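You operate a simulated robot arm through the tools that you are given. There is no shell and no other tool. Be economical: measure what you need, move in short steps, check, and stop when the job is done.

You are at the controls of a simulated robot arm. One attempt, no reset.

Task
Plug in plate 3 and run one timed stir at 600 RPM.
Fine: plug in with the switch off; press the timer button once and let the stir stop by itself; stir knob and switch end off.

It is judged by the outcome, as a careful person would: the job done as asked, and still so three seconds after it is handed in. It fails if anything else is knocked over, pushed out of place, dropped, spilled or broken.

Robot
A 6-joint arm with a two-finger parallel gripper, fixed in place. Base frame: the origin is at the foot of the arm, x ahead of it, y to its left, z up; the work surface is at about z = 904. Readings come in mm, degrees, newtons and seconds.
With the tool pointing down near the work surface it reaches from about 460 to 860 mm from the base axis. Its first joint turns from -115.0 to 115.0 degrees. Payload 4.2 kg.
The TCP is the grasp point between the finger pads, 23 mm short of the fingertips. In the tool frame z runs along the fingers and y along their closing line. The gripper opens to 94 mm. The fingers are 38 mm wide and 10 mm thick; the gripper's body (54 by 96 mm) begins 39 mm behind the TCP.
Orientation is that of the tool frame in the base frame, as a unit quaternion [w, x, y, z]. With the fingers straight down and closing along the base's y, the tool's x points along the base's -x, its y along +y and its z along -z.

Tools
- The arm moves only by the tool move_arm. Its argument "motion" is a list of rows, each a list of 7 numbers: the turn, a rotation vector about the tool's x, y, z in units of 180 degrees (1.0 is 180 degrees), then the shift along the tool's x, y, z in units of 500 mm (1.0 is 500 mm), then the closure in counts, from 0 (fully open) to 255 (shut). In form: [[ax, ay, az, tx, ty, tz, gripper], ...]. A call has 1 to 20 rows; each row is the pose to reach, as a shift and turn from the pose commanded when the call began, along the tool's axes at that moment. A call with a number of a shift or a turn outside -1 to 1 is refused whole. Rows are played at 5 a second. More than 50 mm and 8.6 degrees between two rows, or a gripper value outside its range, and nothing of the call is played. Where a pose cannot be reached the arm comes as near as it can. A force on the tool above 40 N (or 10 N above the force at the start of the call, whichever is more), or a blocked arm, ends the call early, and 0.2 s more pass. Each finger travels about 108 mm/s and halts on what it meets, pressing with about 35 N; the grip force reading is that of the motor and also rises with nothing between the fingers. The clock runs only during rows and for 0.2 s after the last one: add rows that repeat a pose to give the fingers time. It gives the time, the measured TCP pose, the force on the tool (base axes), the opening and the grip force at its end, in the units of the frame above (readings bear some noise).
- Cameras (640 x 400 px; columns grow to the right, rows downward): "scene" is fixed at [50.2, -649.6, 1686.8]; the picture's right is [0.69, -0.72, 0.00], its down [-0.34, -0.33, -0.88] and it looks along [0.64, 0.61, -0.47] (base axes); focal length 366 px, centre (320, 200). "wrist" rides on the gripper at [86, 16, -75] in the tool frame; the picture's right is [-0.18, 0.98, 0.00], its down [-0.58, -0.11, -0.81] and it looks along [-0.79, -0.15, 0.59] (tool axes); focal length 243 px, centre (320, 200). There is no depth. A picture from a camera that has moved, and an enlarged one, comes with that camera's place and axes in the base frame and with its lens.
- get_image(camera): a new picture of that camera. The clock stands still meanwhile.
- slide_trunk(by): slides the trunk up (or, below 0, down) by that many mm; the arm rides with it, the base frame stays. It gives what a move gives, with no picture.
- close_up(camera, box): a new picture of the part [left, top, right, bottom] of that camera's present view, enlarged. The clock stands still meanwhile.
- hand_in(): hands the job in; it is judged then, once.

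Work in short steps. Places have to be worked out from the pictures, the camera data and where the tool is seen: move nearer, look again, correct. Check each grasp and each placing, and mend what went wrong. You have 120 turns and 76 pictures in all, those below and enlarged ones among them. Open the gripper and draw the arm clear of the work before you hand the job in, unless the task says otherwise; then end with one line.

The tools are called as a command line: name --pt "numbers of a row" for each row, then --argument value for the rest, lists and objects as JSON in quotes. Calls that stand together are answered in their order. move_arm: Moves the arm, as the interface text tells. Its arguments: {"type":"object","properties":{"motion":{"type":"array","items":{"type":"array","items":{"type":"number"}}}},"required":["motion"]} The other tools are called the same way: slide_trunk (by) slides the trunk up or down; get_image (camera) takes a picture; close_up (camera, box) takes an enlarged picture of a part of a camera's view; hand_in () hands the job in.

At the start:

```text
time: 0.0
ee_pos: [600.8, -53.5, 1337.6]
ee_rot: [0.001, 0.001, 1.0, 0.0]
force: [-0.1, -0.2, -0.5]
grip_width: 93.9
grasp_force: 0.1
trunk travel left (down, up): [-850.0, 140.0]
```

scene: 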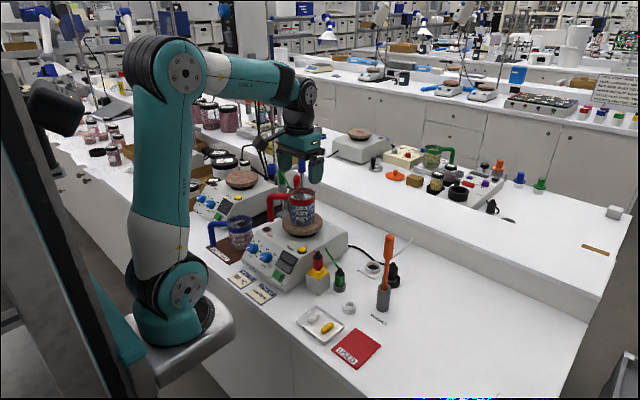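
wrist: 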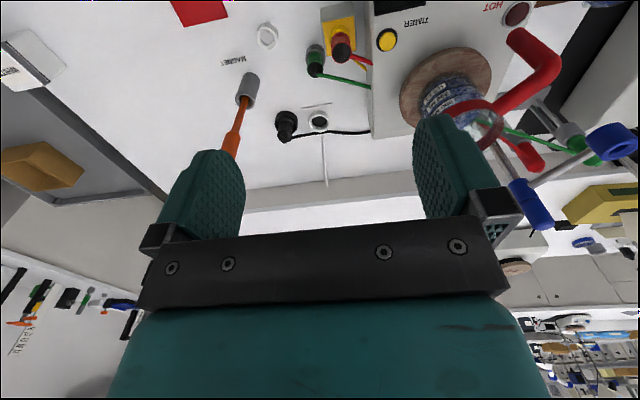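

I start by looking at the work area enlarged, to find plate 3, its plug, socket, knobs and buttons.

close_up --camera "scene" --box '[200, 170, 420, 310]'

close_up --camera "scene" --box '[280, 230, 420, 370]'

close_up --camera "wrist" --box '[180, 0, 560, 200]'

```text
2.86 times, centred on (310, 240) of scene
camera zoom: at [50.2, -649.6, 1686.8], right [0.69, -0.72, 0.0], down [-0.34, -0.33, -0.88], along [0.64, 0.61, -0.47], focal length 1046 px, centre (349, 86)
```

zoom: 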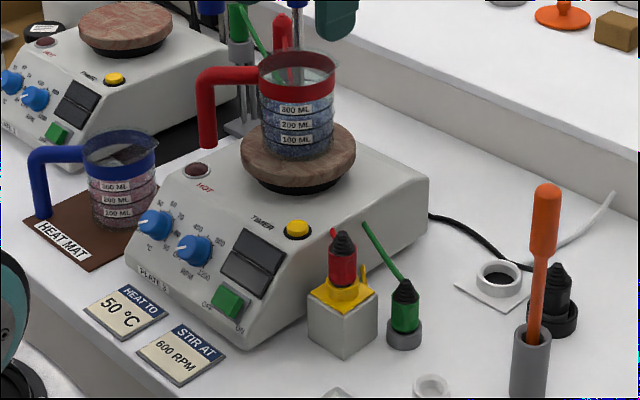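

```text
2.86 times, centred on (350, 300) of scene
camera zoom: at [50.2, -649.6, 1686.8], right [0.69, -0.72, 0.0], down [-0.34, -0.33, -0.88], along [0.64, 0.61, -0.47], focal length 1046 px, centre (234, -86)
```

zoom: 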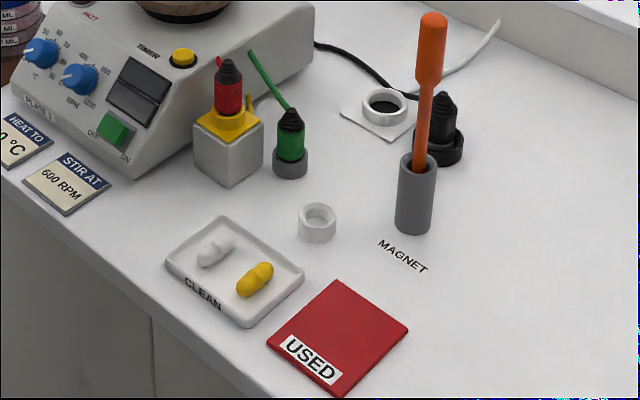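

```text
1.68 times, centred on (370, 100) of wrist
camera zoom: at [515.4, -36.4, 1412.2], right [0.18, 0.98, 0.0], down [0.58, -0.11, 0.81], along [0.79, -0.15, -0.59], focal length 409 px, centre (236, 368)
```

zoom: 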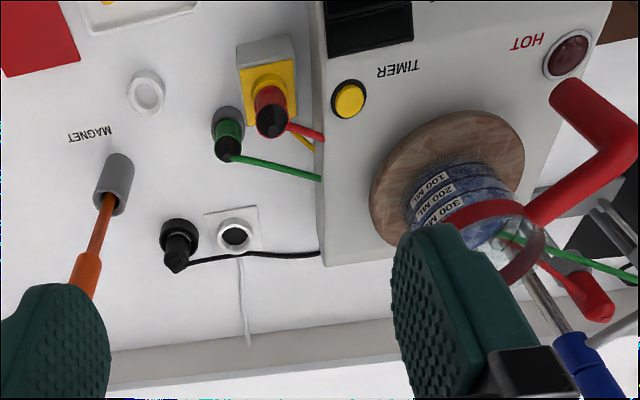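

Black cord from plate 3's rear ends in the black plug in a black holder near (855,-190), and the white socket is near (858,-107). I move to look at the front panel with the wrist camera.

move_arm --pt "0 0 0 0.014 0.055 0.06 0" --pt "0 0 0 0.028 0.11 0.12 0" --pt "0 0 0 0.042 0.165 0.18 0" --pt "0 0 0 0.056 0.22 0.24 0" --pt "0 0 0 0.07 0.275 0.3 0" --pt "0 0 0 0.082 0.327 0.36 0"

get_image --camera "wrist"

close_up --camera "scene" --box '[235, 220, 325, 290]'

```text
time: 1.4
ee_pos: [561.3, 116.2, 1157.9]
ee_rot: [0.0, 0.0, 1.0, 0.0]
force: [-0.7, -0.8, 0.0]
grip_width: 93.9
grasp_force: 0.0
trunk travel left (down, up): [-850.0, 140.0]
```

```text
70 pictures are left
camera wrist: at [476.5, 132.1, 1232.1], right [0.18, 0.98, 0.0], down [0.58, -0.11, 0.81], along [0.79, -0.15, -0.59], focal length 243 px, centre (320, 200)
```

wrist: 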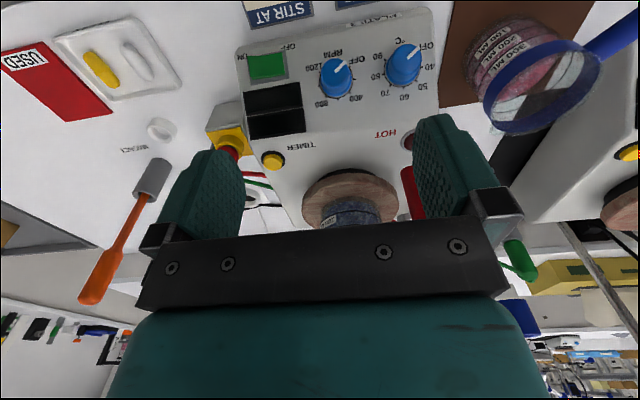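

```text
5.71 times, centred on (280, 255) of scene
camera zoom: at [50.2, -649.6, 1686.8], right [0.69, -0.72, 0.0], down [-0.34, -0.33, -0.88], along [0.64, 0.61, -0.47], focal length 2091 px, centre (549, -114)
```

zoom: 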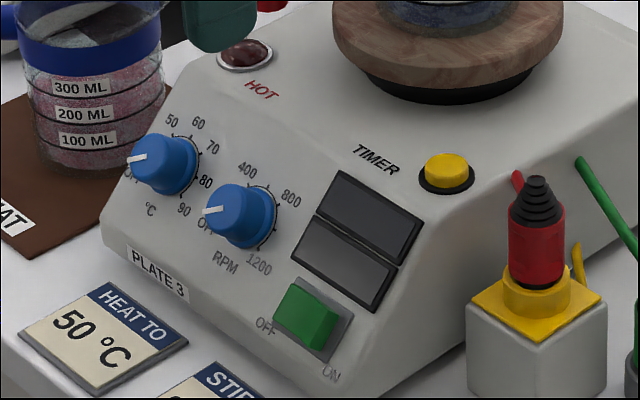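

close_up --camera "wrist" --box '[220, 0, 460, 150]'

```text
2.67 times, centred on (340, 75) of wrist
camera zoom: at [476.5, 132.1, 1232.1], right [0.18, 0.98, 0.0], down [0.58, -0.11, 0.81], along [0.79, -0.15, -0.59], focal length 647 px, centre (267, 533)
```

zoom: 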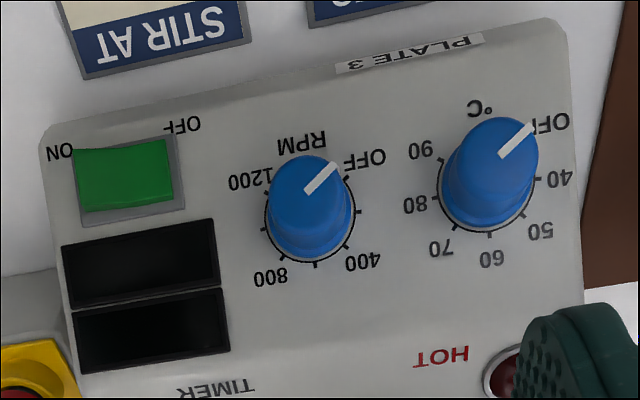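

Several cords (red, green, yellow, black) run near plate 3, so I look closer to identify the mains lead. I raise and move toward the plugs.

close_up --camera "scene" --box '[305, 215, 415, 300]'

move_arm --pt "0 0 0 -0.01 -0.08 -0.04 0" --pt "0 0 0 -0.02 -0.16 -0.08 0" --pt "0 0 0 -0.06 -0.24 -0.08 0" --pt "0 0 0 -0.1 -0.32 -0.08 0" --pt "0 0 0 -0.14 -0.4 -0.06 0" --pt "0 0 0 -0.18 -0.46 -0.04 0" --pt "0 0 0 -0.22 -0.52 -0.02 0"

get_image --camera "wrist"

```text
4.71 times, centred on (360, 258) of scene
camera zoom: at [50.2, -649.6, 1686.8], right [0.69, -0.72, 0.0], down [-0.34, -0.33, -0.88], along [0.64, 0.61, -0.47], focal length 1722 px, centre (132, -71)
```

zoom: 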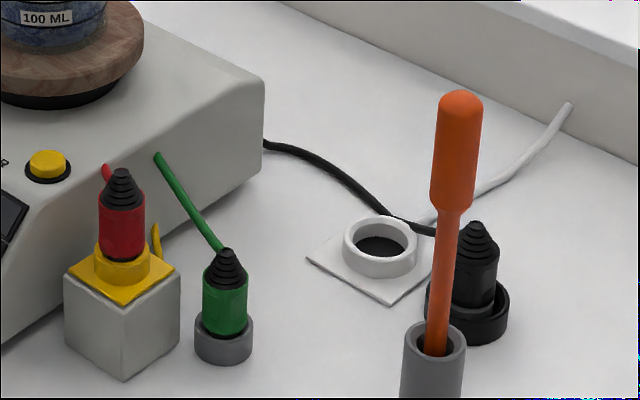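

```text
time: 3.0
ee_pos: [671.2, -150.5, 1166.0]
ee_rot: [0.0, 0.0, 1.0, 0.0]
force: [-0.3, 1.1, 0.6]
grip_width: 94.0
grasp_force: 0.1
trunk travel left (down, up): [-850.0, 140.0]
```

```text
66 pictures are left
camera wrist: at [585.2, -134.3, 1240.9], right [0.18, 0.98, 0.0], down [0.58, -0.11, 0.81], along [0.79, -0.15, -0.59], focal length 243 px, centre (320, 200)
```

wrist: 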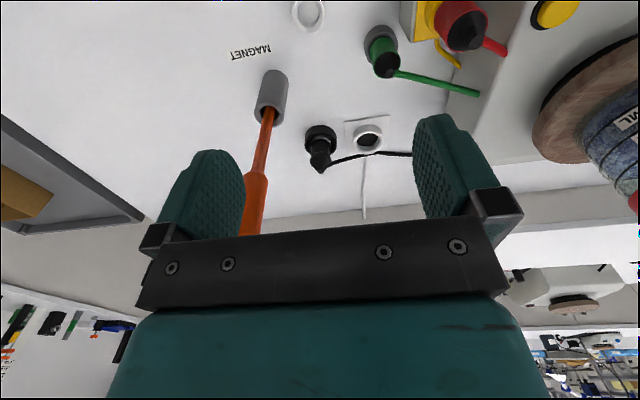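

The white socket's cord goes to the wall, and the black lead leaves plate 3's rear, so black plug → white socket. The tall orange wand at about (770,-220) with its top near z 1145 must be avoided; I go above the plug high, turning the tool so the fingers close along x.

move_arm --pt "0 0 0 0 0 -0.09 0" --pt "0 0 -0.045 -0.03 -0.007 -0.13 0" --pt "0 0 -0.09 -0.06 -0.014 -0.13 0" --pt "0 0 -0.135 -0.09 -0.02 -0.13 0" --pt "0 0 -0.18 -0.12 -0.027 -0.13 0" --pt "0 0 -0.225 -0.15 -0.034 -0.13 0" --pt "0 0 -0.27 -0.18 -0.04 -0.13 0" --pt "0 0 -0.315 -0.21 -0.047 -0.13 0" --pt "0 0 -0.36 -0.24 -0.053 -0.13 0" --pt "0 0 -0.405 -0.27 -0.06 -0.13 0" --pt "0 0 -0.45 -0.3 -0.067 -0.13 0" --pt "0 0 -0.5 -0.33 -0.073 -0.13 0" --pt "0 0 -0.5 -0.368 -0.08 -0.13 0"

get_image --camera "wrist"

get_image --camera "scene"

```text
refused: row 12 steps farther than a row can; nothing moved
```

```text
65 pictures are left
camera wrist: at [585.2, -134.3, 1240.9], right [0.18, 0.98, 0.0], down [0.58, -0.11, 0.81], along [0.79, -0.15, -0.59], focal length 243 px, centre (320, 200)
```

wrist: 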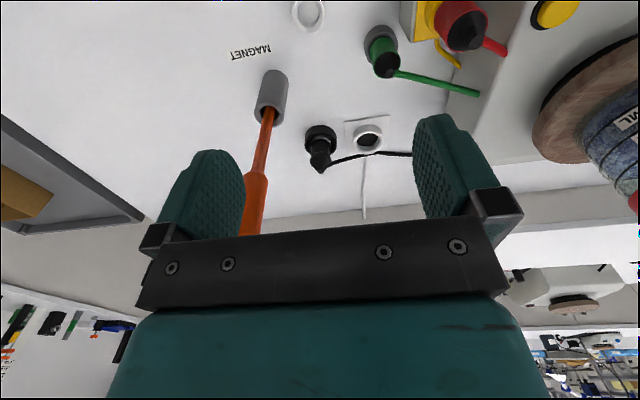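

```text
64 pictures are left
```

scene: 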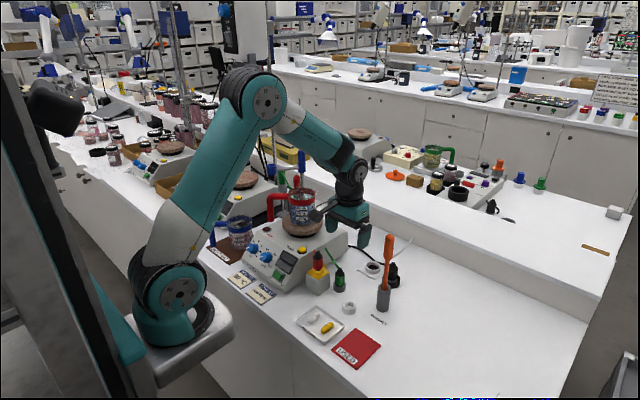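

The step was slightly too big (9°); same move with smaller turns.

move_arm --pt "0 0 0 0 0 -0.09 0" --pt "0 0 -0.045 -0.03 -0.007 -0.13 0" --pt "0 0 -0.09 -0.06 -0.014 -0.13 0" --pt "0 0 -0.135 -0.09 -0.02 -0.13 0" --pt "0 0 -0.18 -0.12 -0.027 -0.13 0" --pt "0 0 -0.225 -0.15 -0.034 -0.13 0" --pt "0 0 -0.27 -0.18 -0.04 -0.13 0" --pt "0 0 -0.315 -0.21 -0.047 -0.13 0" --pt "0 0 -0.36 -0.24 -0.053 -0.13 0" --pt "0 0 -0.405 -0.27 -0.06 -0.13 0" --pt "0 0 -0.45 -0.3 -0.067 -0.13 0" --pt "0 0 -0.48 -0.33 -0.073 -0.13 0" --pt "0 0 -0.5 -0.368 -0.08 -0.13 0"

get_image --camera "wrist"

```text
time: 5.8
ee_pos: [852.2, -189.7, 1233.8]
ee_rot: [0.0, 0.708, -0.706, 0.0]
force: [0.0, -0.1, -0.2]
grip_width: 93.7
grasp_force: 0.2
trunk travel left (down, up): [-850.0, 140.0]
```

```text
63 pictures are left
camera wrist: at [837.4, -276.2, 1309.0], right [-0.98, 0.18, 0.0], down [0.11, 0.58, 0.81], along [0.15, 0.79, -0.59], focal length 243 px, centre (320, 200)
```

wrist: 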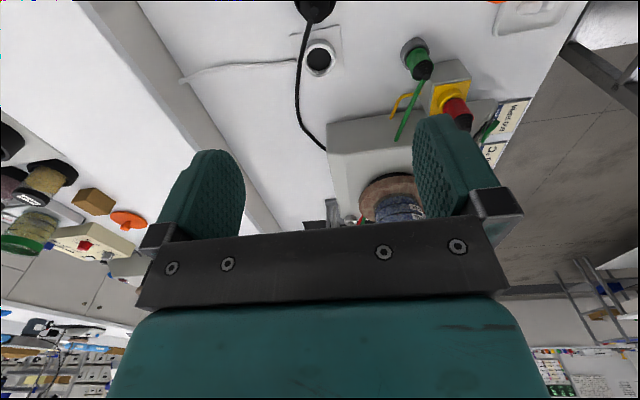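

The lead is confirmed black from plate 3 to the plug; I place the plug axis at about (854,-190) and the socket near (869,-111). Wand triangulates to (754,-232), so clearance is fine; I descend part way with fingers narrowed a little.

move_arm --pt "0 0 0 0 0 0.09 40" --pt "0 0 0 0 0 0.18 80" --pt "0 0 0 0 0 0.27 80" --pt "0 0 0 0 0 0.36 80" --pt "0 0 0 0 0 0.4 80"

get_image --camera "wrist"

close_up --camera "scene" --box '[305, 175, 465, 300]'

```text
time: 7.0
ee_pos: [854.0, -188.7, 1033.8]
ee_rot: [0.0, 0.707, -0.707, -0.001]
force: [0.4, 0.0, 0.6]
grip_width: 64.5
grasp_force: 0.0
trunk travel left (down, up): [-850.0, 140.0]
```

```text
62 pictures are left
camera wrist: at [838.6, -274.3, 1107.3], right [-0.98, 0.18, 0.0], down [0.11, 0.58, 0.81], along [0.15, 0.79, -0.59], focal length 243 px, centre (320, 200)
```

wrist: 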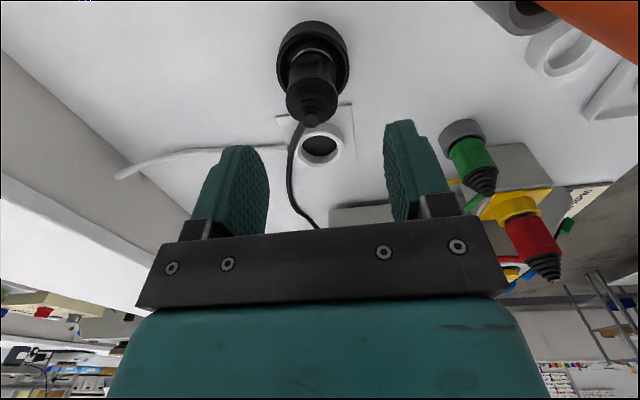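

```text
3.20 times, centred on (385, 238) of scene
camera zoom: at [50.2, -649.6, 1686.8], right [0.69, -0.72, 0.0], down [-0.34, -0.33, -0.88], along [0.64, 0.61, -0.47], focal length 1171 px, centre (112, 80)
```

zoom: 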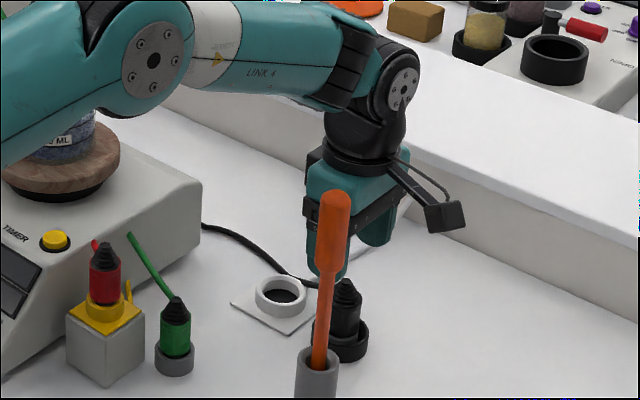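

Plug axis refined to (859,-195), top about z 986. I shift over it and descend to z≈953, then check before closing.

move_arm --pt "0 0 0 0.013 -0.01 0.0 80" --pt "0 0 0 0.013 -0.01 0.06 80" --pt "0 0 0 0.013 -0.01 0.12 80" --pt "0 0 0 0.013 -0.01 0.162 80"

get_image --camera "wrist"

close_up --camera "scene" --box '[345, 215, 435, 295]'

```text
time: 8.0
ee_pos: [858.9, -196.2, 951.8]
ee_rot: [0.001, -0.707, 0.707, -0.001]
force: [-0.7, -1.0, 0.3]
grip_width: 64.3
grasp_force: 0.0
trunk travel left (down, up): [-850.0, 140.0]
```

```text
60 pictures are left
camera wrist: at [843.6, -282.2, 1027.0], right [-0.98, 0.18, 0.0], down [0.11, 0.58, 0.81], along [0.15, 0.79, -0.59], focal length 243 px, centre (320, 200)
```

wrist: 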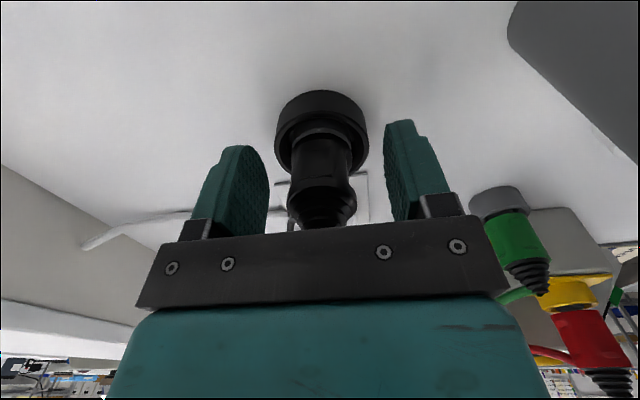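

```text
5.00 times, centred on (390, 255) of scene
camera zoom: at [50.2, -649.6, 1686.8], right [0.69, -0.72, 0.0], down [-0.34, -0.33, -0.88], along [0.64, 0.61, -0.47], focal length 1830 px, centre (-30, -75)
```

zoom: 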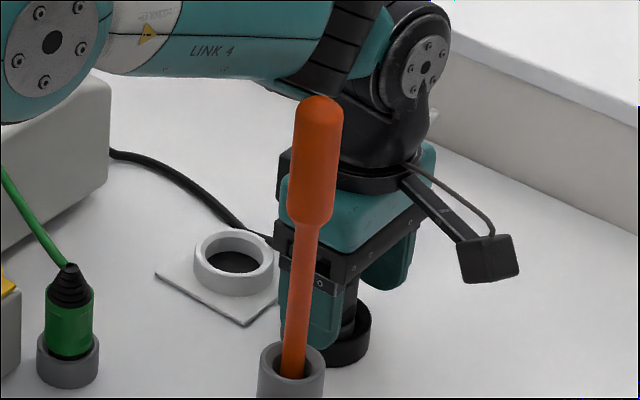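

The plug sits centered between the fingers, with its collar clear below; I close and hold.

move_arm --pt "0 0 0 0 0 0 140" --pt "0 0 0 0 0 0 200" --pt "0 0 0 0 0 0 200" --pt "0 0 0 0 0 0 200"

get_image --camera "wrist"

```text
time: 9.0
ee_pos: [859.4, -196.8, 952.3]
ee_rot: [0.001, 0.707, -0.707, 0.0]
force: [-0.8, -0.5, 0.4]
grip_width: 33.4
grasp_force: 35.2
trunk travel left (down, up): [-850.0, 140.0]
```

```text
58 pictures are left
camera wrist: at [843.6, -282.2, 1026.8], right [-0.98, 0.18, 0.0], down [0.11, 0.58, 0.81], along [0.15, 0.79, -0.59], focal length 243 px, centre (320, 200)
```

wrist: 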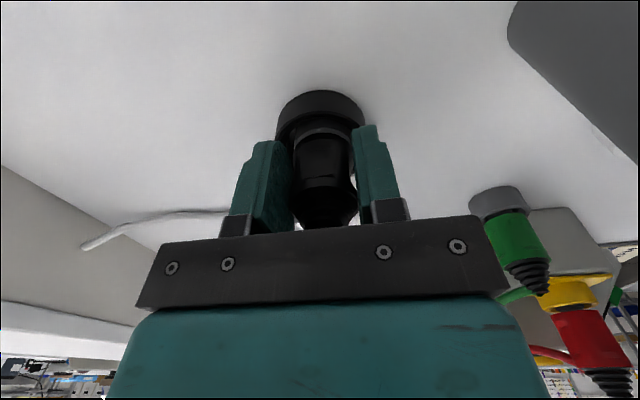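

Gripped at 33.4 mm. I lift straight up 60 mm and look.

move_arm --pt "0 0 0 0 0 -0.03 200" --pt "0 0 0 0 0 -0.06 200" --pt "0 0 0 0 0 -0.09 200" --pt "0 0 0 0 0 -0.12 200"

get_image --camera "wrist"

close_up --camera "scene" --box '[345, 215, 435, 295]'

```text
time: 10.0
ee_pos: [858.2, -196.3, 1011.9]
ee_rot: [0.0, 0.707, -0.707, 0.0]
force: [0.2, -0.2, 0.3]
grip_width: 33.4
grasp_force: 34.8
trunk travel left (down, up): [-850.0, 140.0]
```

```text
57 pictures are left
camera wrist: at [843.3, -282.6, 1086.4], right [-0.98, 0.18, 0.0], down [0.11, 0.58, 0.81], along [0.15, 0.79, -0.59], focal length 243 px, centre (320, 200)
```

wrist: 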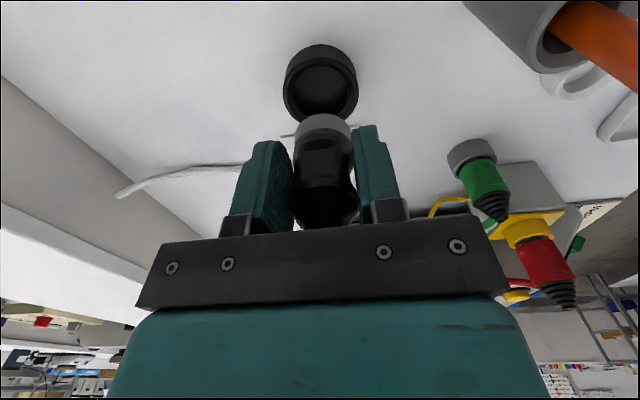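

```text
5.00 times, centred on (390, 255) of scene
camera zoom: at [50.2, -649.6, 1686.8], right [0.69, -0.72, 0.0], down [-0.34, -0.33, -0.88], along [0.64, 0.61, -0.47], focal length 1830 px, centre (-30, -75)
```

zoom: 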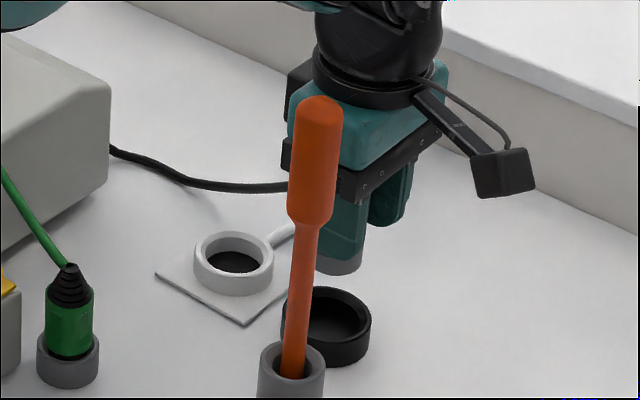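

The plug is held and clear of the holder, which appears centered at (320,85) in the wrist view — a perfect alignment reference. I move over the socket estimate (869,-114) at the same height.

move_arm --pt "0 0 0 -0.04 -0.005 0 200" --pt "0 0 0 -0.08 -0.01 0 200" --pt "0 0 0 -0.12 -0.016 0 200" --pt "0 0 0 -0.164 -0.022 0 200" --pt "0 0 0 -0.164 -0.022 0 200"

get_image --camera "wrist"

close_up --camera "scene" --box '[325, 195, 435, 295]'

```text
time: 11.2
ee_pos: [869.2, -113.5, 1011.1]
ee_rot: [0.0, 0.707, -0.707, -0.001]
force: [0.1, -0.6, -1.5]
grip_width: 33.4
grasp_force: 35.2
trunk travel left (down, up): [-850.0, 140.0]
```

```text
55 pictures are left
camera wrist: at [854.6, -200.2, 1085.1], right [-0.98, 0.18, 0.0], down [0.11, 0.58, 0.81], along [0.15, 0.79, -0.59], focal length 243 px, centre (320, 200)
```

wrist: 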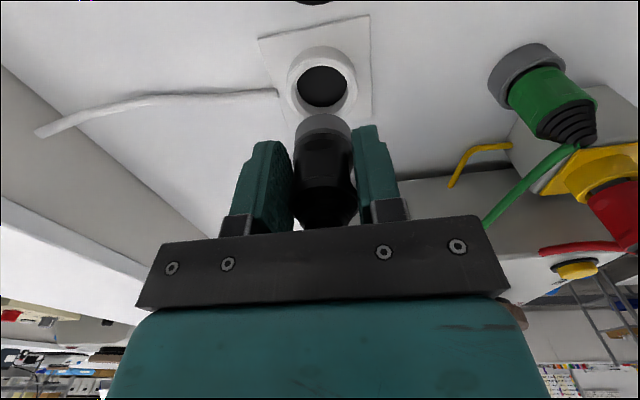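

```text
4.00 times, centred on (380, 245) of scene
camera zoom: at [50.2, -649.6, 1686.8], right [0.69, -0.72, 0.0], down [-0.34, -0.33, -0.88], along [0.64, 0.61, -0.47], focal length 1464 px, centre (80, 20)
```

zoom: 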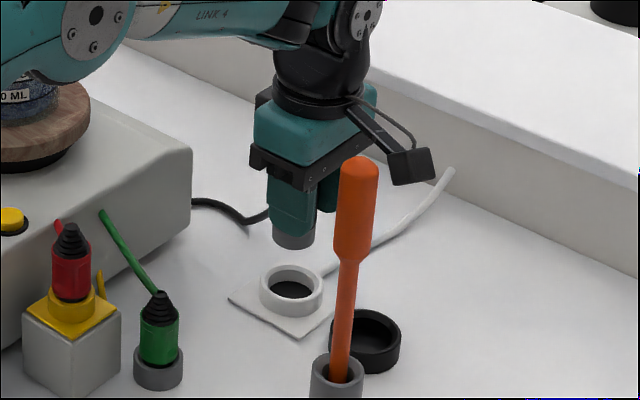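

Very near; I enlarge to measure socket versus plug axis.

close_up --camera "wrist" --box '[240, 20, 400, 240]'

```text
1.82 times, centred on (320, 130) of wrist
camera zoom: at [854.6, -200.2, 1085.1], right [-0.98, 0.18, 0.0], down [0.11, 0.58, 0.81], along [0.15, 0.79, -0.59], focal length 441 px, centre (320, 327)
```

zoom: 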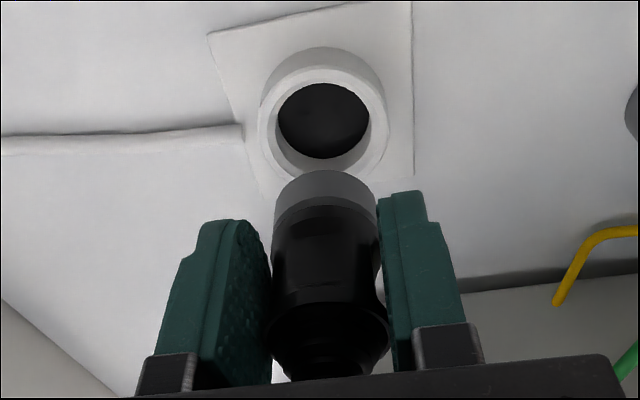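

Alignment is within about 1–2 mm; both views suggest moving ~1 mm toward -y. I correct and descend to just above the rim.

move_arm --pt "0 0 0 0.002 -0.001 0.02 200" --pt "0 0 0 0.002 -0.001 0.05 200" --pt "0 0 0 0.002 -0.001 0.074 200" --pt "0 0 0 0.002 -0.001 0.074 200"

close_up --camera "wrist" --box '[240, 20, 400, 240]'

close_up --camera "scene" --box '[345, 235, 405, 285]'

```text
time: 12.2
ee_pos: [870.6, -113.9, 971.7]
ee_rot: [0.001, 0.707, -0.707, 0.0]
force: [0.3, 0.2, -0.9]
grip_width: 33.5
grasp_force: 34.9
trunk travel left (down, up): [-850.0, 140.0]
```

```text
1.82 times, centred on (320, 130) of wrist
camera zoom: at [855.5, -199.7, 1047.5], right [-0.98, 0.18, 0.0], down [0.11, 0.58, 0.81], along [0.15, 0.79, -0.59], focal length 441 px, centre (320, 327)
```

zoom: 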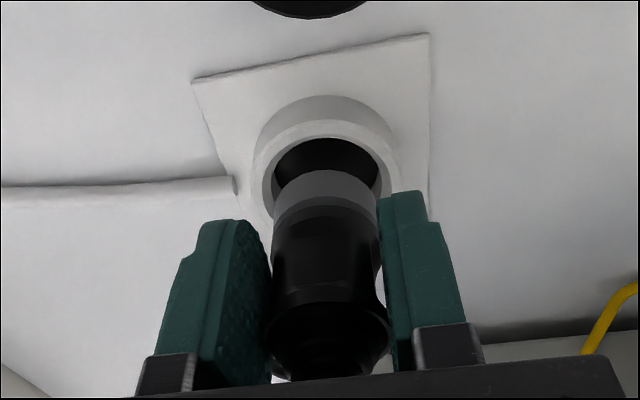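

```text
8.00 times, centred on (375, 260) of scene
camera zoom: at [50.2, -649.6, 1686.8], right [0.69, -0.72, 0.0], down [-0.34, -0.33, -0.88], along [0.64, 0.61, -0.47], focal length 2927 px, centre (-120, -280)
```

zoom: 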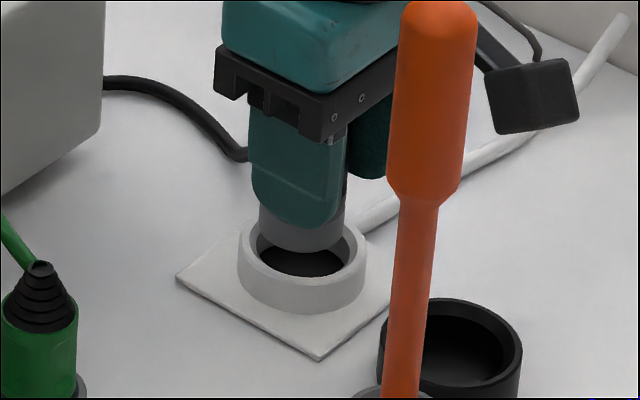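

Centers agree within ~1.5 mm (hole has clearance); I shift 1.3 mm toward -y and lower slowly into the socket.

move_arm --pt "0 0 0 0.0026 -0.0008 0.008 200" --pt "0 0 0 0.0026 -0.0008 0.016 200" --pt "0 0 0 0.0026 -0.0008 0.024 200" --pt "0 0 0 0.0026 -0.0008 0.03 200" --pt "0 0 0 0.0026 -0.0008 0.036 200" --pt "0 0 0 0.0026 -0.0008 0.04 200"

close_up --camera "scene" --box '[345, 235, 405, 285]'

```text
time: 13.6
ee_pos: [870.4, -116.0, 955.8]
ee_rot: [0.0, 0.708, -0.707, 0.0]
force: [0.0, -0.3, -0.1]
grip_width: 33.4
grasp_force: 35.0
trunk travel left (down, up): [-850.0, 140.0]
```

```text
8.00 times, centred on (375, 260) of scene
camera zoom: at [50.2, -649.6, 1686.8], right [0.69, -0.72, 0.0], down [-0.34, -0.33, -0.88], along [0.64, 0.61, -0.47], focal length 2927 px, centre (-120, -280)
```

zoom: 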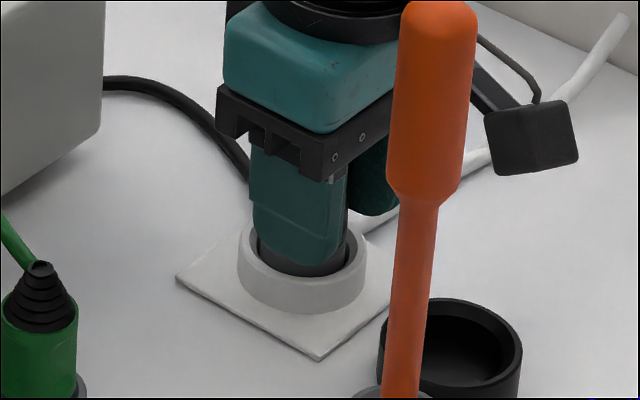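

The tip is inside the ring with no contact force. I go further down in small steps until it seats.

move_arm --pt "0 0 0 0 0 0.004 200" --pt "0 0 0 0 0 0.008 200" --pt "0 0 0 0 0 0.012 200" --pt "0 0 0 0 0 0.016 200" --pt "0 0 0 0 0 0.02 200"

close_up --camera "scene" --box '[345, 235, 405, 285]'

close_up --camera "wrist" --box '[240, 20, 400, 240]'

```text
time: 14.8
ee_pos: [870.6, -116.8, 946.4]
ee_rot: [-0.002, 0.707, -0.707, 0.002]
force: [-6.6, 0.3, 34.7]
grip_width: 33.7
grasp_force: 34.9
trunk travel left (down, up): [-850.0, 140.0]
```

```text
8.00 times, centred on (375, 260) of scene
camera zoom: at [50.2, -649.6, 1686.8], right [0.69, -0.72, 0.0], down [-0.34, -0.33, -0.88], along [0.64, 0.61, -0.47], focal length 2927 px, centre (-120, -280)
```

zoom: 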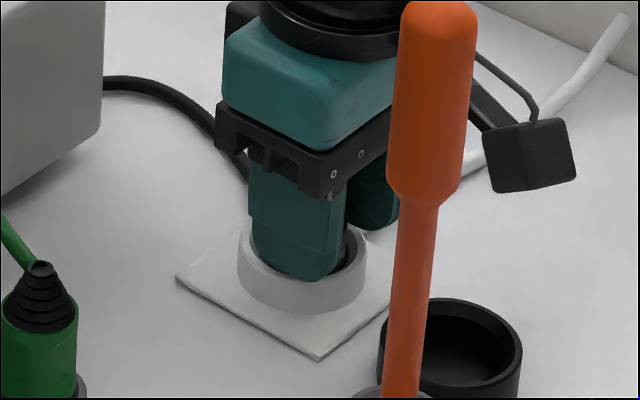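

```text
1.82 times, centred on (320, 130) of wrist
camera zoom: at [855.0, -201.9, 1022.2], right [-0.98, 0.18, -0.01], down [0.1, 0.58, 0.81], along [0.15, 0.79, -0.59], focal length 441 px, centre (320, 327)
```

zoom: 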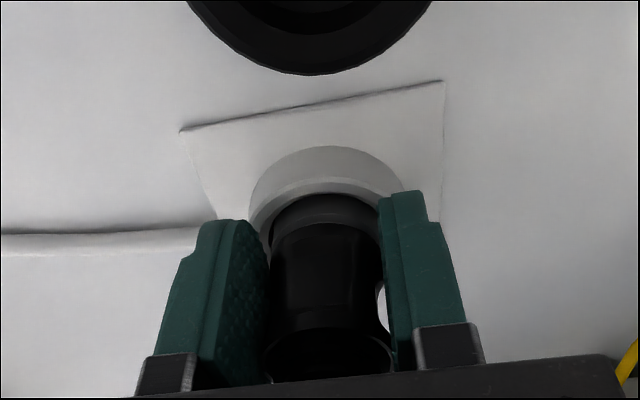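

Resisted with ~35 N at z 946: either seated or the fingertips touching the rim. I release, rise, and inspect.

move_arm --pt "0 0 0 0 0 -0.002 200" --pt "0 0 0 0 0 -0.002 130" --pt "0 0 0 0 0 -0.002 90" --pt "0 0 0 0 0 -0.002 90" --pt "0 0 0 0 0 -0.05 90" --pt "0 0 0 0 0 -0.12 90" --pt "0 0 0 0 0 -0.18 90"

close_up --camera "scene" --box '[345, 235, 405, 285]'

close_up --camera "wrist" --box '[200, 0, 440, 160]'

```text
time: 16.4
ee_pos: [870.8, -115.7, 1032.4]
ee_rot: [0.0, -0.707, 0.707, 0.0]
force: [-0.3, -0.3, -0.1]
grip_width: 61.0
grasp_force: 0.1
trunk travel left (down, up): [-850.0, 140.0]
```

```text
8.00 times, centred on (375, 260) of scene
camera zoom: at [50.2, -649.6, 1686.8], right [0.69, -0.72, 0.0], down [-0.34, -0.33, -0.88], along [0.64, 0.61, -0.47], focal length 2927 px, centre (-120, -280)
```

zoom: 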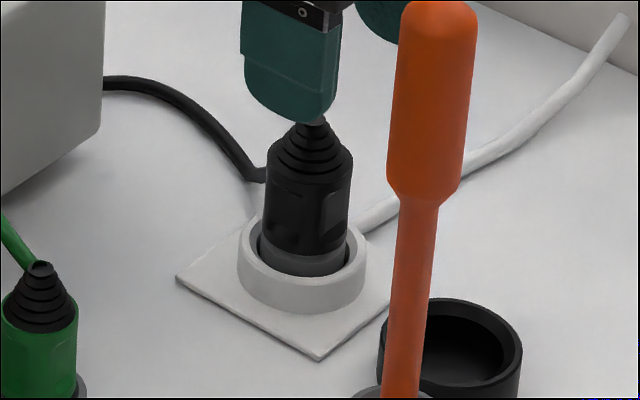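

```text
2.50 times, centred on (320, 80) of wrist
camera zoom: at [856.1, -201.6, 1107.4], right [-0.98, 0.18, 0.0], down [0.11, 0.58, 0.81], along [0.15, 0.79, -0.59], focal length 606 px, centre (320, 500)
```

zoom: 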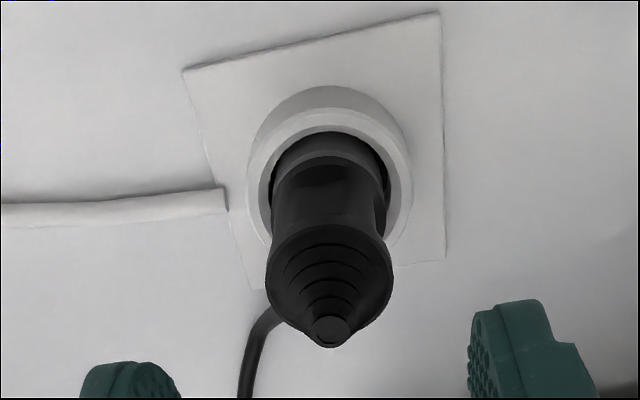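

The plug stands in the socket but a bit of its grey band still shows, so it may not be fully home. I close the fingers and press down on its top gently.

move_arm --pt "0 0 0 0 0 -0.02 170" --pt "0 0 0 0 0 -0.02 255" --pt "0 0 0 0 0 -0.02 255" --pt "0 0 0 0 0 0 255" --pt "0 0 0 0 0 0.014 255" --pt "0 0 0 0 0 0.022 255" --pt "0 0 0 0 0 0.03 255" --pt "0 0 0 0 0 0.038 255" --pt "0 0 0 0 0 0.046 255" --pt "0 0 0 0 0 0.054 255" --pt "0 0 0 0 0 0.062 255" --pt "0 0 0 0 0 0.07 255"

close_up --camera "scene" --box '[345, 235, 405, 285]'

```text
time: 19.0
ee_pos: [871.1, -115.1, 1000.6]
ee_rot: [0.0, -0.707, 0.707, 0.0]
force: [0.5, 0.5, 0.0]
grip_width: 0.0
grasp_force: 35.2
trunk travel left (down, up): [-850.0, 140.0]
```

```text
8.00 times, centred on (375, 260) of scene
camera zoom: at [50.2, -649.6, 1686.8], right [0.69, -0.72, 0.0], down [-0.34, -0.33, -0.88], along [0.64, 0.61, -0.47], focal length 2927 px, centre (-120, -280)
```

zoom: 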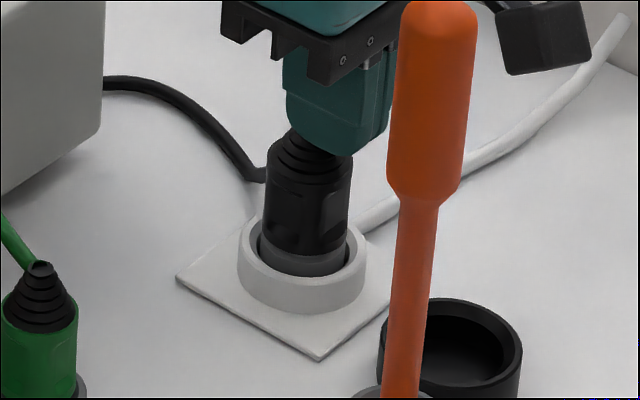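

No contact yet at fingertip z≈978; continue down in small steps.

move_arm --pt "0 0 0 0 0 0.006 255" --pt "0 0 0 0 0 0.012 255" --pt "0 0 0 0 0 0.018 255" --pt "0 0 0 0 0 0.024 255" --pt "0 0 0 0 0 0.03 255" --pt "0 0 0 0 0 0.036 255"

close_up --camera "scene" --box '[345, 235, 405, 285]'

close_up --camera "wrist" --box '[240, 20, 400, 240]'

```text
time: 20.0
ee_pos: [872.5, -115.0, 994.8]
ee_rot: [-0.003, 0.707, -0.707, 0.004]
force: [-8.4, -1.0, 18.2]
grip_width: 0.2
grasp_force: 34.7
trunk travel left (down, up): [-850.0, 140.0]
stopped in row 5: the force on the tool passed its limit (the readings are from after the stop); the commanded pose is now the measured one
```

```text
8.00 times, centred on (375, 260) of scene
camera zoom: at [50.2, -649.6, 1686.8], right [0.69, -0.72, 0.0], down [-0.34, -0.33, -0.88], along [0.64, 0.61, -0.47], focal length 2927 px, centre (-120, -280)
```

zoom: 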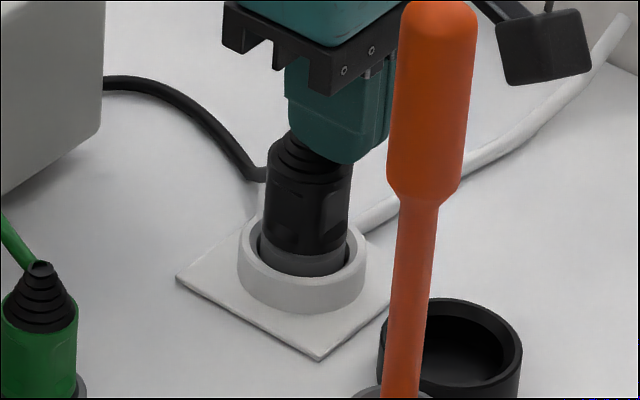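

```text
1.82 times, centred on (320, 130) of wrist
camera zoom: at [856.6, -201.3, 1069.7], right [-0.98, 0.18, -0.01], down [0.1, 0.58, 0.81], along [0.15, 0.79, -0.59], focal length 441 px, centre (320, 327)
```

zoom: 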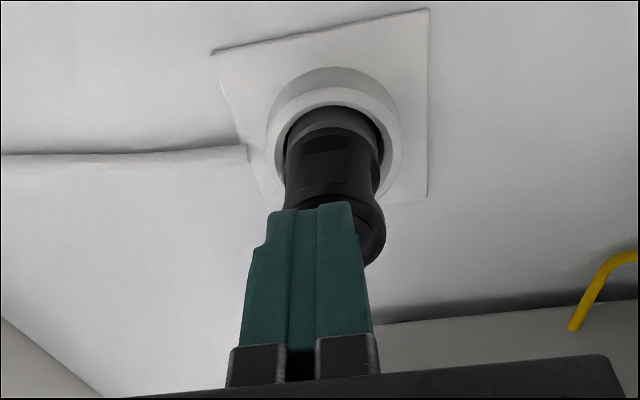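

The plug took 40 N on top without moving, so it is seated; the display will confirm. I back off upward and swing back to the front of plate 3, restoring the original yaw.

move_arm --pt "0 0 0 0 0 -0.04 255" --pt "0 0 0 0 0 -0.12 255" --pt "0 0 0 0 0 -0.2 255" --pt "0 0 0 0 0 -0.28 255" --pt "0 0 0 0 0 -0.36 255" --pt "0 0 0 0 0 -0.42 255" --pt "0 0 0.045 0 0.09 -0.42 255" --pt "0 0 0.09 0 0.18 -0.42 255" --pt "0 0 0.135 0 0.27 -0.42 255" --pt "0 0 0.18 0 0.36 -0.42 255" --pt "0 0 0.225 0 0.45 -0.42 255" --pt "0 0 0.27 0 0.54 -0.42 255" --pt "0 0 0.315 0 0.63 -0.42 255" --pt "0 0 0.36 -0.05 0.7 -0.42 255" --pt "0 0 0.405 -0.13 0.72 -0.42 255" --pt "0 0 0.45 -0.2 0.74 -0.42 255" --pt "0 0 0.48 -0.28 0.74 -0.42 255" --pt "0 0 0.5 -0.36 0.74 -0.42 255" --pt "0 0 0.5 -0.43 0.74 -0.42 255"

get_image --camera "scene"

```text
time: 24.0
ee_pos: [502.7, 99.2, 1198.5]
ee_rot: [0.004, 0.001, 1.0, -0.001]
force: [0.1, -0.7, -0.4]
grip_width: 0.0
grasp_force: 34.5
trunk travel left (down, up): [-850.0, 140.0]
```

```text
42 pictures are left
```

scene: 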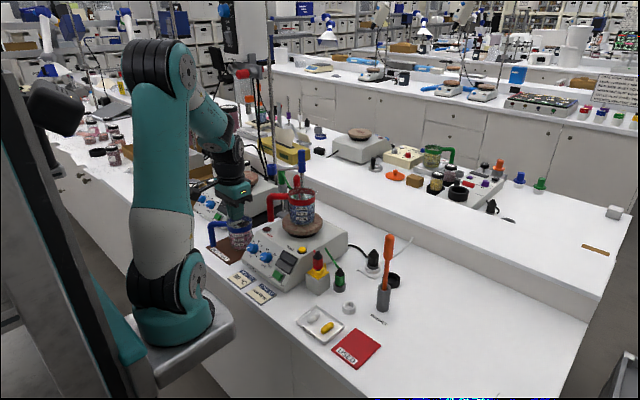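

Plug stands upright in the socket. Now I tilt the tool ~43° to face the sloped panel and approach to about 90 mm from the stir knob, to look.

move_arm --pt "0 -0.04 0 0 0 0 200" --pt "0 -0.08 0 0 0 0 90" --pt "0 -0.12 0 -0.01 0.005 0.05 90" --pt "0 -0.16 0 -0.03 0.01 0.1 90" --pt "0 -0.2 0 -0.05 0.02 0.16 90" --pt "0 -0.239 0 -0.07 0.03 0.22 90" --pt "0 -0.239 0 -0.09 0.04 0.28 90" --pt "0 -0.239 0 -0.116 0.046 0.34 90" --pt "0 -0.239 0 -0.116 0.046 0.34 90"

get_image --camera "wrist"

get_image --camera "scene"

```text
time: 26.0
ee_pos: [559.4, 124.5, 1027.4]
ee_rot: [0.37, 0.0, 0.929, 0.0]
force: [-0.1, -0.4, 0.1]
grip_width: 60.7
grasp_force: 0.1
trunk travel left (down, up): [-850.0, 140.0]
```

```text
41 pictures are left
camera wrist: at [447.2, 141.9, 1021.7], right [0.13, 0.98, 0.13], down [-0.13, -0.11, 0.99], along [0.98, -0.15, 0.12], focal length 243 px, centre (320, 200)
```

wrist: 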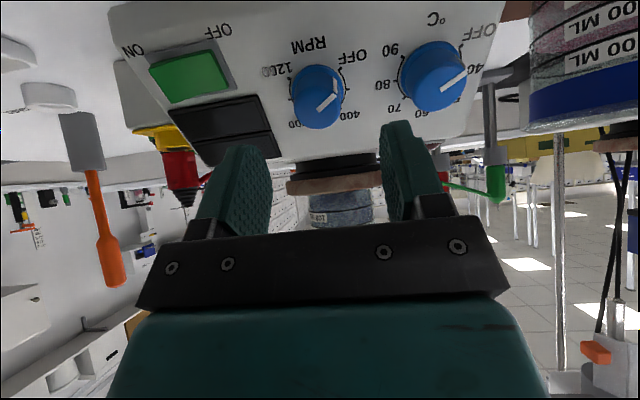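

```text
40 pictures are left
```

scene: 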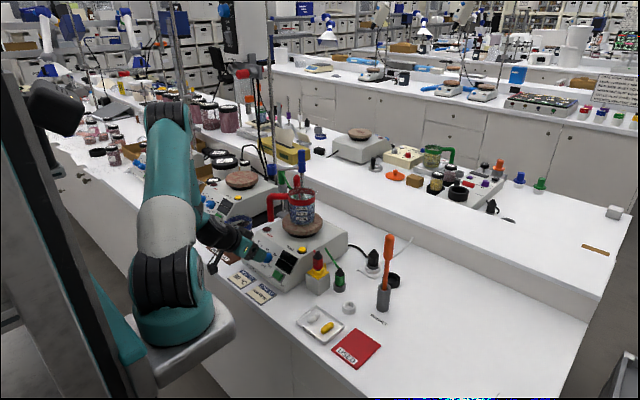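

The panel works out at ~45°, with the stir-knob axis meeting it near (609,125,966). I square up to 45° and come to 50 mm before the panel for an alignment check.

move_arm --pt "0 -0.009 0 0.008 0.001 0.028 90" --pt "0 -0.009 0 0.0158 0.001 0.0563 90" --pt "0 -0.009 0 0.0158 0.001 0.0563 90"

get_image --camera "wrist"

close_up --camera "scene" --box '[230, 215, 310, 280]'

```text
time: 26.8
ee_pos: [573.0, 122.3, 1003.6]
ee_rot: [0.384, 0.0, 0.924, 0.001]
force: [0.9, -0.4, -0.8]
grip_width: 60.9
grasp_force: 0.1
trunk travel left (down, up): [-850.0, 140.0]
```

```text
39 pictures are left
camera wrist: at [461.1, 139.2, 994.7], right [0.13, 0.98, 0.13], down [-0.16, -0.11, 0.98], along [0.98, -0.15, 0.14], focal length 243 px, centre (320, 200)
```

wrist: 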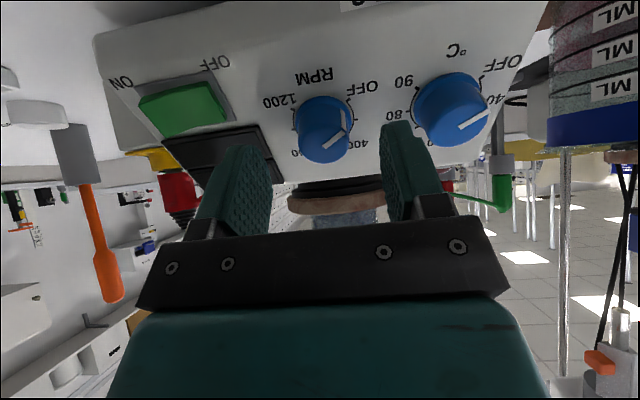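

```text
6.15 times, centred on (270, 248) of scene
camera zoom: at [50.2, -649.6, 1686.8], right [0.69, -0.72, 0.0], down [-0.34, -0.33, -0.88], along [0.64, 0.61, -0.47], focal length 2252 px, centre (628, -92)
```

zoom: 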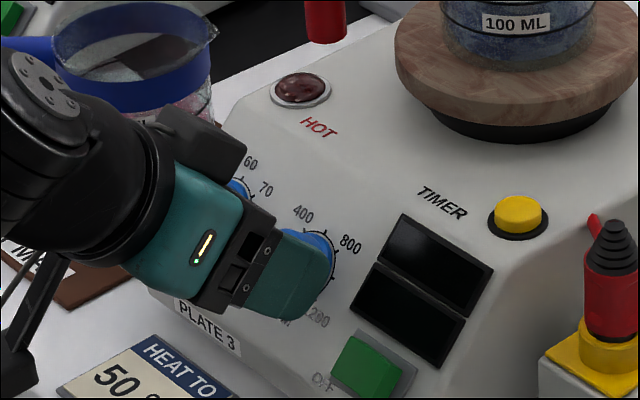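

Alignment checks out (knob cap on the tool axis). I pre-turn the gripper by -60° in place, then advance 22 mm over the knob.

move_arm --pt "0 0 -0.045 0 0 0 90" --pt "0 0 -0.09 0 0 0 90" --pt "0 0 -0.135 0 0 0 90" --pt "0 0 -0.18 0 0 0 90" --pt "0 0 -0.225 0 0 0 90" --pt "0 0 -0.27 0 0 0 90" --pt "0 0 -0.3333 0 0.002 0 90"

```text
refused: row 7 steps farther than a row can; nothing moved
```

Row step too large; repeat with finer turns.

move_arm --pt "0 0 -0.045 0 0 0 90" --pt "0 0 -0.09 0 0 0 90" --pt "0 0 -0.135 0 0 0 90" --pt "0 0 -0.18 0 0 0 90" --pt "0 0 -0.225 0 0 0 90" --pt "0 0 -0.27 0 0 0 90" --pt "0 0 -0.305 0 0.001 0 90" --pt "0 0 -0.3333 0 0.002 0 90" --pt "0 0 -0.3333 0 0.002 0.01 90" --pt "0 0 -0.3333 0 0.002 0.02 90"

get_image --camera "wrist"

```text
time: 29.0
ee_pos: [581.5, 124.4, 997.5]
ee_rot: [0.332, -0.462, 0.8, -0.192]
force: [0.1, -0.1, 0.2]
grip_width: 60.6
grasp_force: 0.0
trunk travel left (down, up): [-850.0, 140.0]
```

```text
37 pictures are left
camera wrist: at [489.6, 57.3, 1009.1], right [-0.54, 0.65, -0.54], down [-0.3, 0.45, 0.84], along [0.79, 0.61, -0.05], focal length 243 px, centre (320, 200)
```

wrist: 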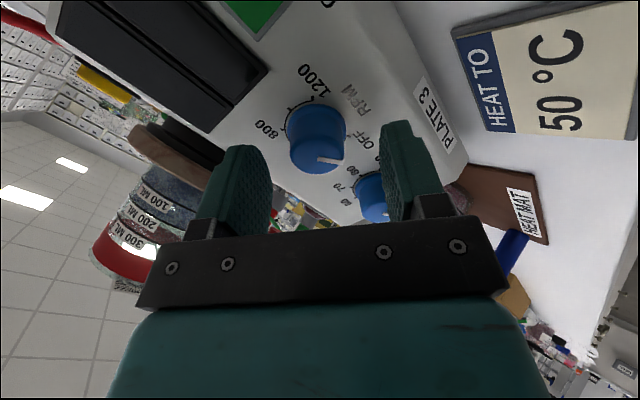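

Knob is ~1.5 mm off the finger midline; I correct, advance the last 12 mm and close on it.

move_arm --pt "0 0 0 0 -0.003 0.008 90" --pt "0 0 0 0 -0.003 0.016 90" --pt "0 0 0 0 -0.003 0.024 90" --pt "0 0 0 0 -0.003 0.024 120" --pt "0 0 0 0 -0.003 0.024 150" --pt "0 0 0 0 -0.003 0.024 190" --pt "0 0 0 0 -0.003 0.024 190"

get_image --camera "wrist"

```text
time: 30.6
ee_pos: [592.0, 122.5, 989.1]
ee_rot: [0.334, -0.461, 0.8, -0.192]
force: [7.3, -4.1, 7.3]
grip_width: 29.7
grasp_force: 45.1
trunk travel left (down, up): [-850.0, 140.0]
```

```text
36 pictures are left
camera wrist: at [499.5, 56.1, 1001.2], right [-0.53, 0.65, -0.54], down [-0.3, 0.45, 0.84], along [0.79, 0.61, -0.04], focal length 243 px, centre (320, 200)
```

wrist: 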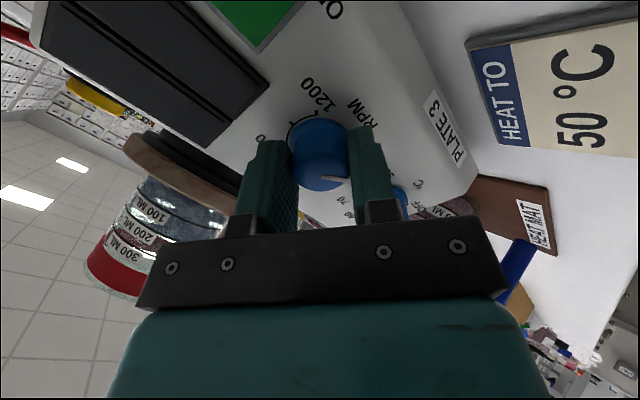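

Gripped at 29.7 mm. I relieve the side load slightly and turn the knob clockwise about 124° in small steps.

move_arm --pt "0 0 0 0 -0.003 0 190" --pt "0 0 0.043 0 -0.003 0 190" --pt "0 0 0.086 0 -0.003 0 190" --pt "0 0 0.129 0 -0.003 0 190" --pt "0 0 0.172 0 -0.003 0 190" --pt "0 0 0.215 0 -0.003 0 190" --pt "0 0 0.258 0 -0.003 0 190" --pt "0 0 0.301 0 -0.003 0 190" --pt "0 0 0.344 0 -0.003 0 190" --pt "0 0 0.387 0 -0.003 0 190" --pt "0 0 0.43 0 -0.003 0 190" --pt "0 0 0.473 0 -0.003 0 190" --pt "0 0 0.516 0 -0.003 0 190" --pt "0 0 0.559 0 -0.003 0 190" --pt "0 0 0.602 0 -0.003 0 190" --pt "0 0 0.645 0 -0.003 0 190" --pt "0 0 0.688 0 -0.003 0 190"

get_image --camera "wrist"

close_up --camera "scene" --box '[230, 215, 310, 280]'

```text
time: 34.2
ee_pos: [591.9, 124.9, 989.5]
ee_rot: [0.323, 0.49, 0.783, 0.204]
force: [-3.6, 22.5, -19.9]
grip_width: 29.5
grasp_force: 44.7
trunk travel left (down, up): [-850.0, 140.0]
```

```text
35 pictures are left
camera wrist: at [523.6, 210.3, 1026.3], right [0.68, 0.26, 0.68], down [-0.46, -0.57, 0.68], along [0.57, -0.78, -0.27], focal length 243 px, centre (320, 200)
```

wrist: 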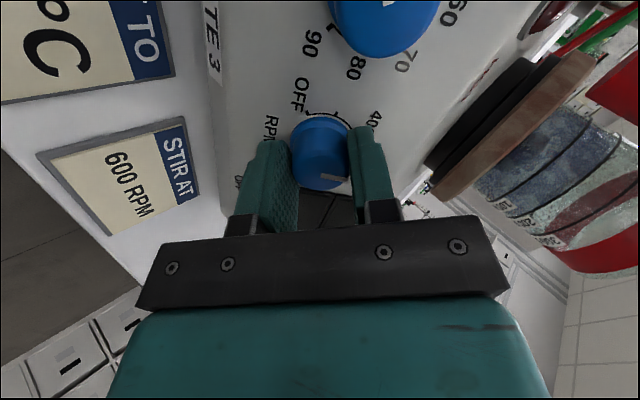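

```text
6.15 times, centred on (270, 248) of scene
camera zoom: at [50.2, -649.6, 1686.8], right [0.69, -0.72, 0.0], down [-0.34, -0.33, -0.88], along [0.64, 0.61, -0.47], focal length 2252 px, centre (628, -92)
```

zoom: 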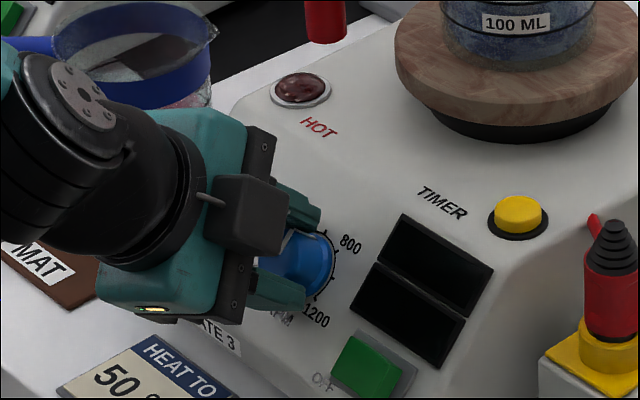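

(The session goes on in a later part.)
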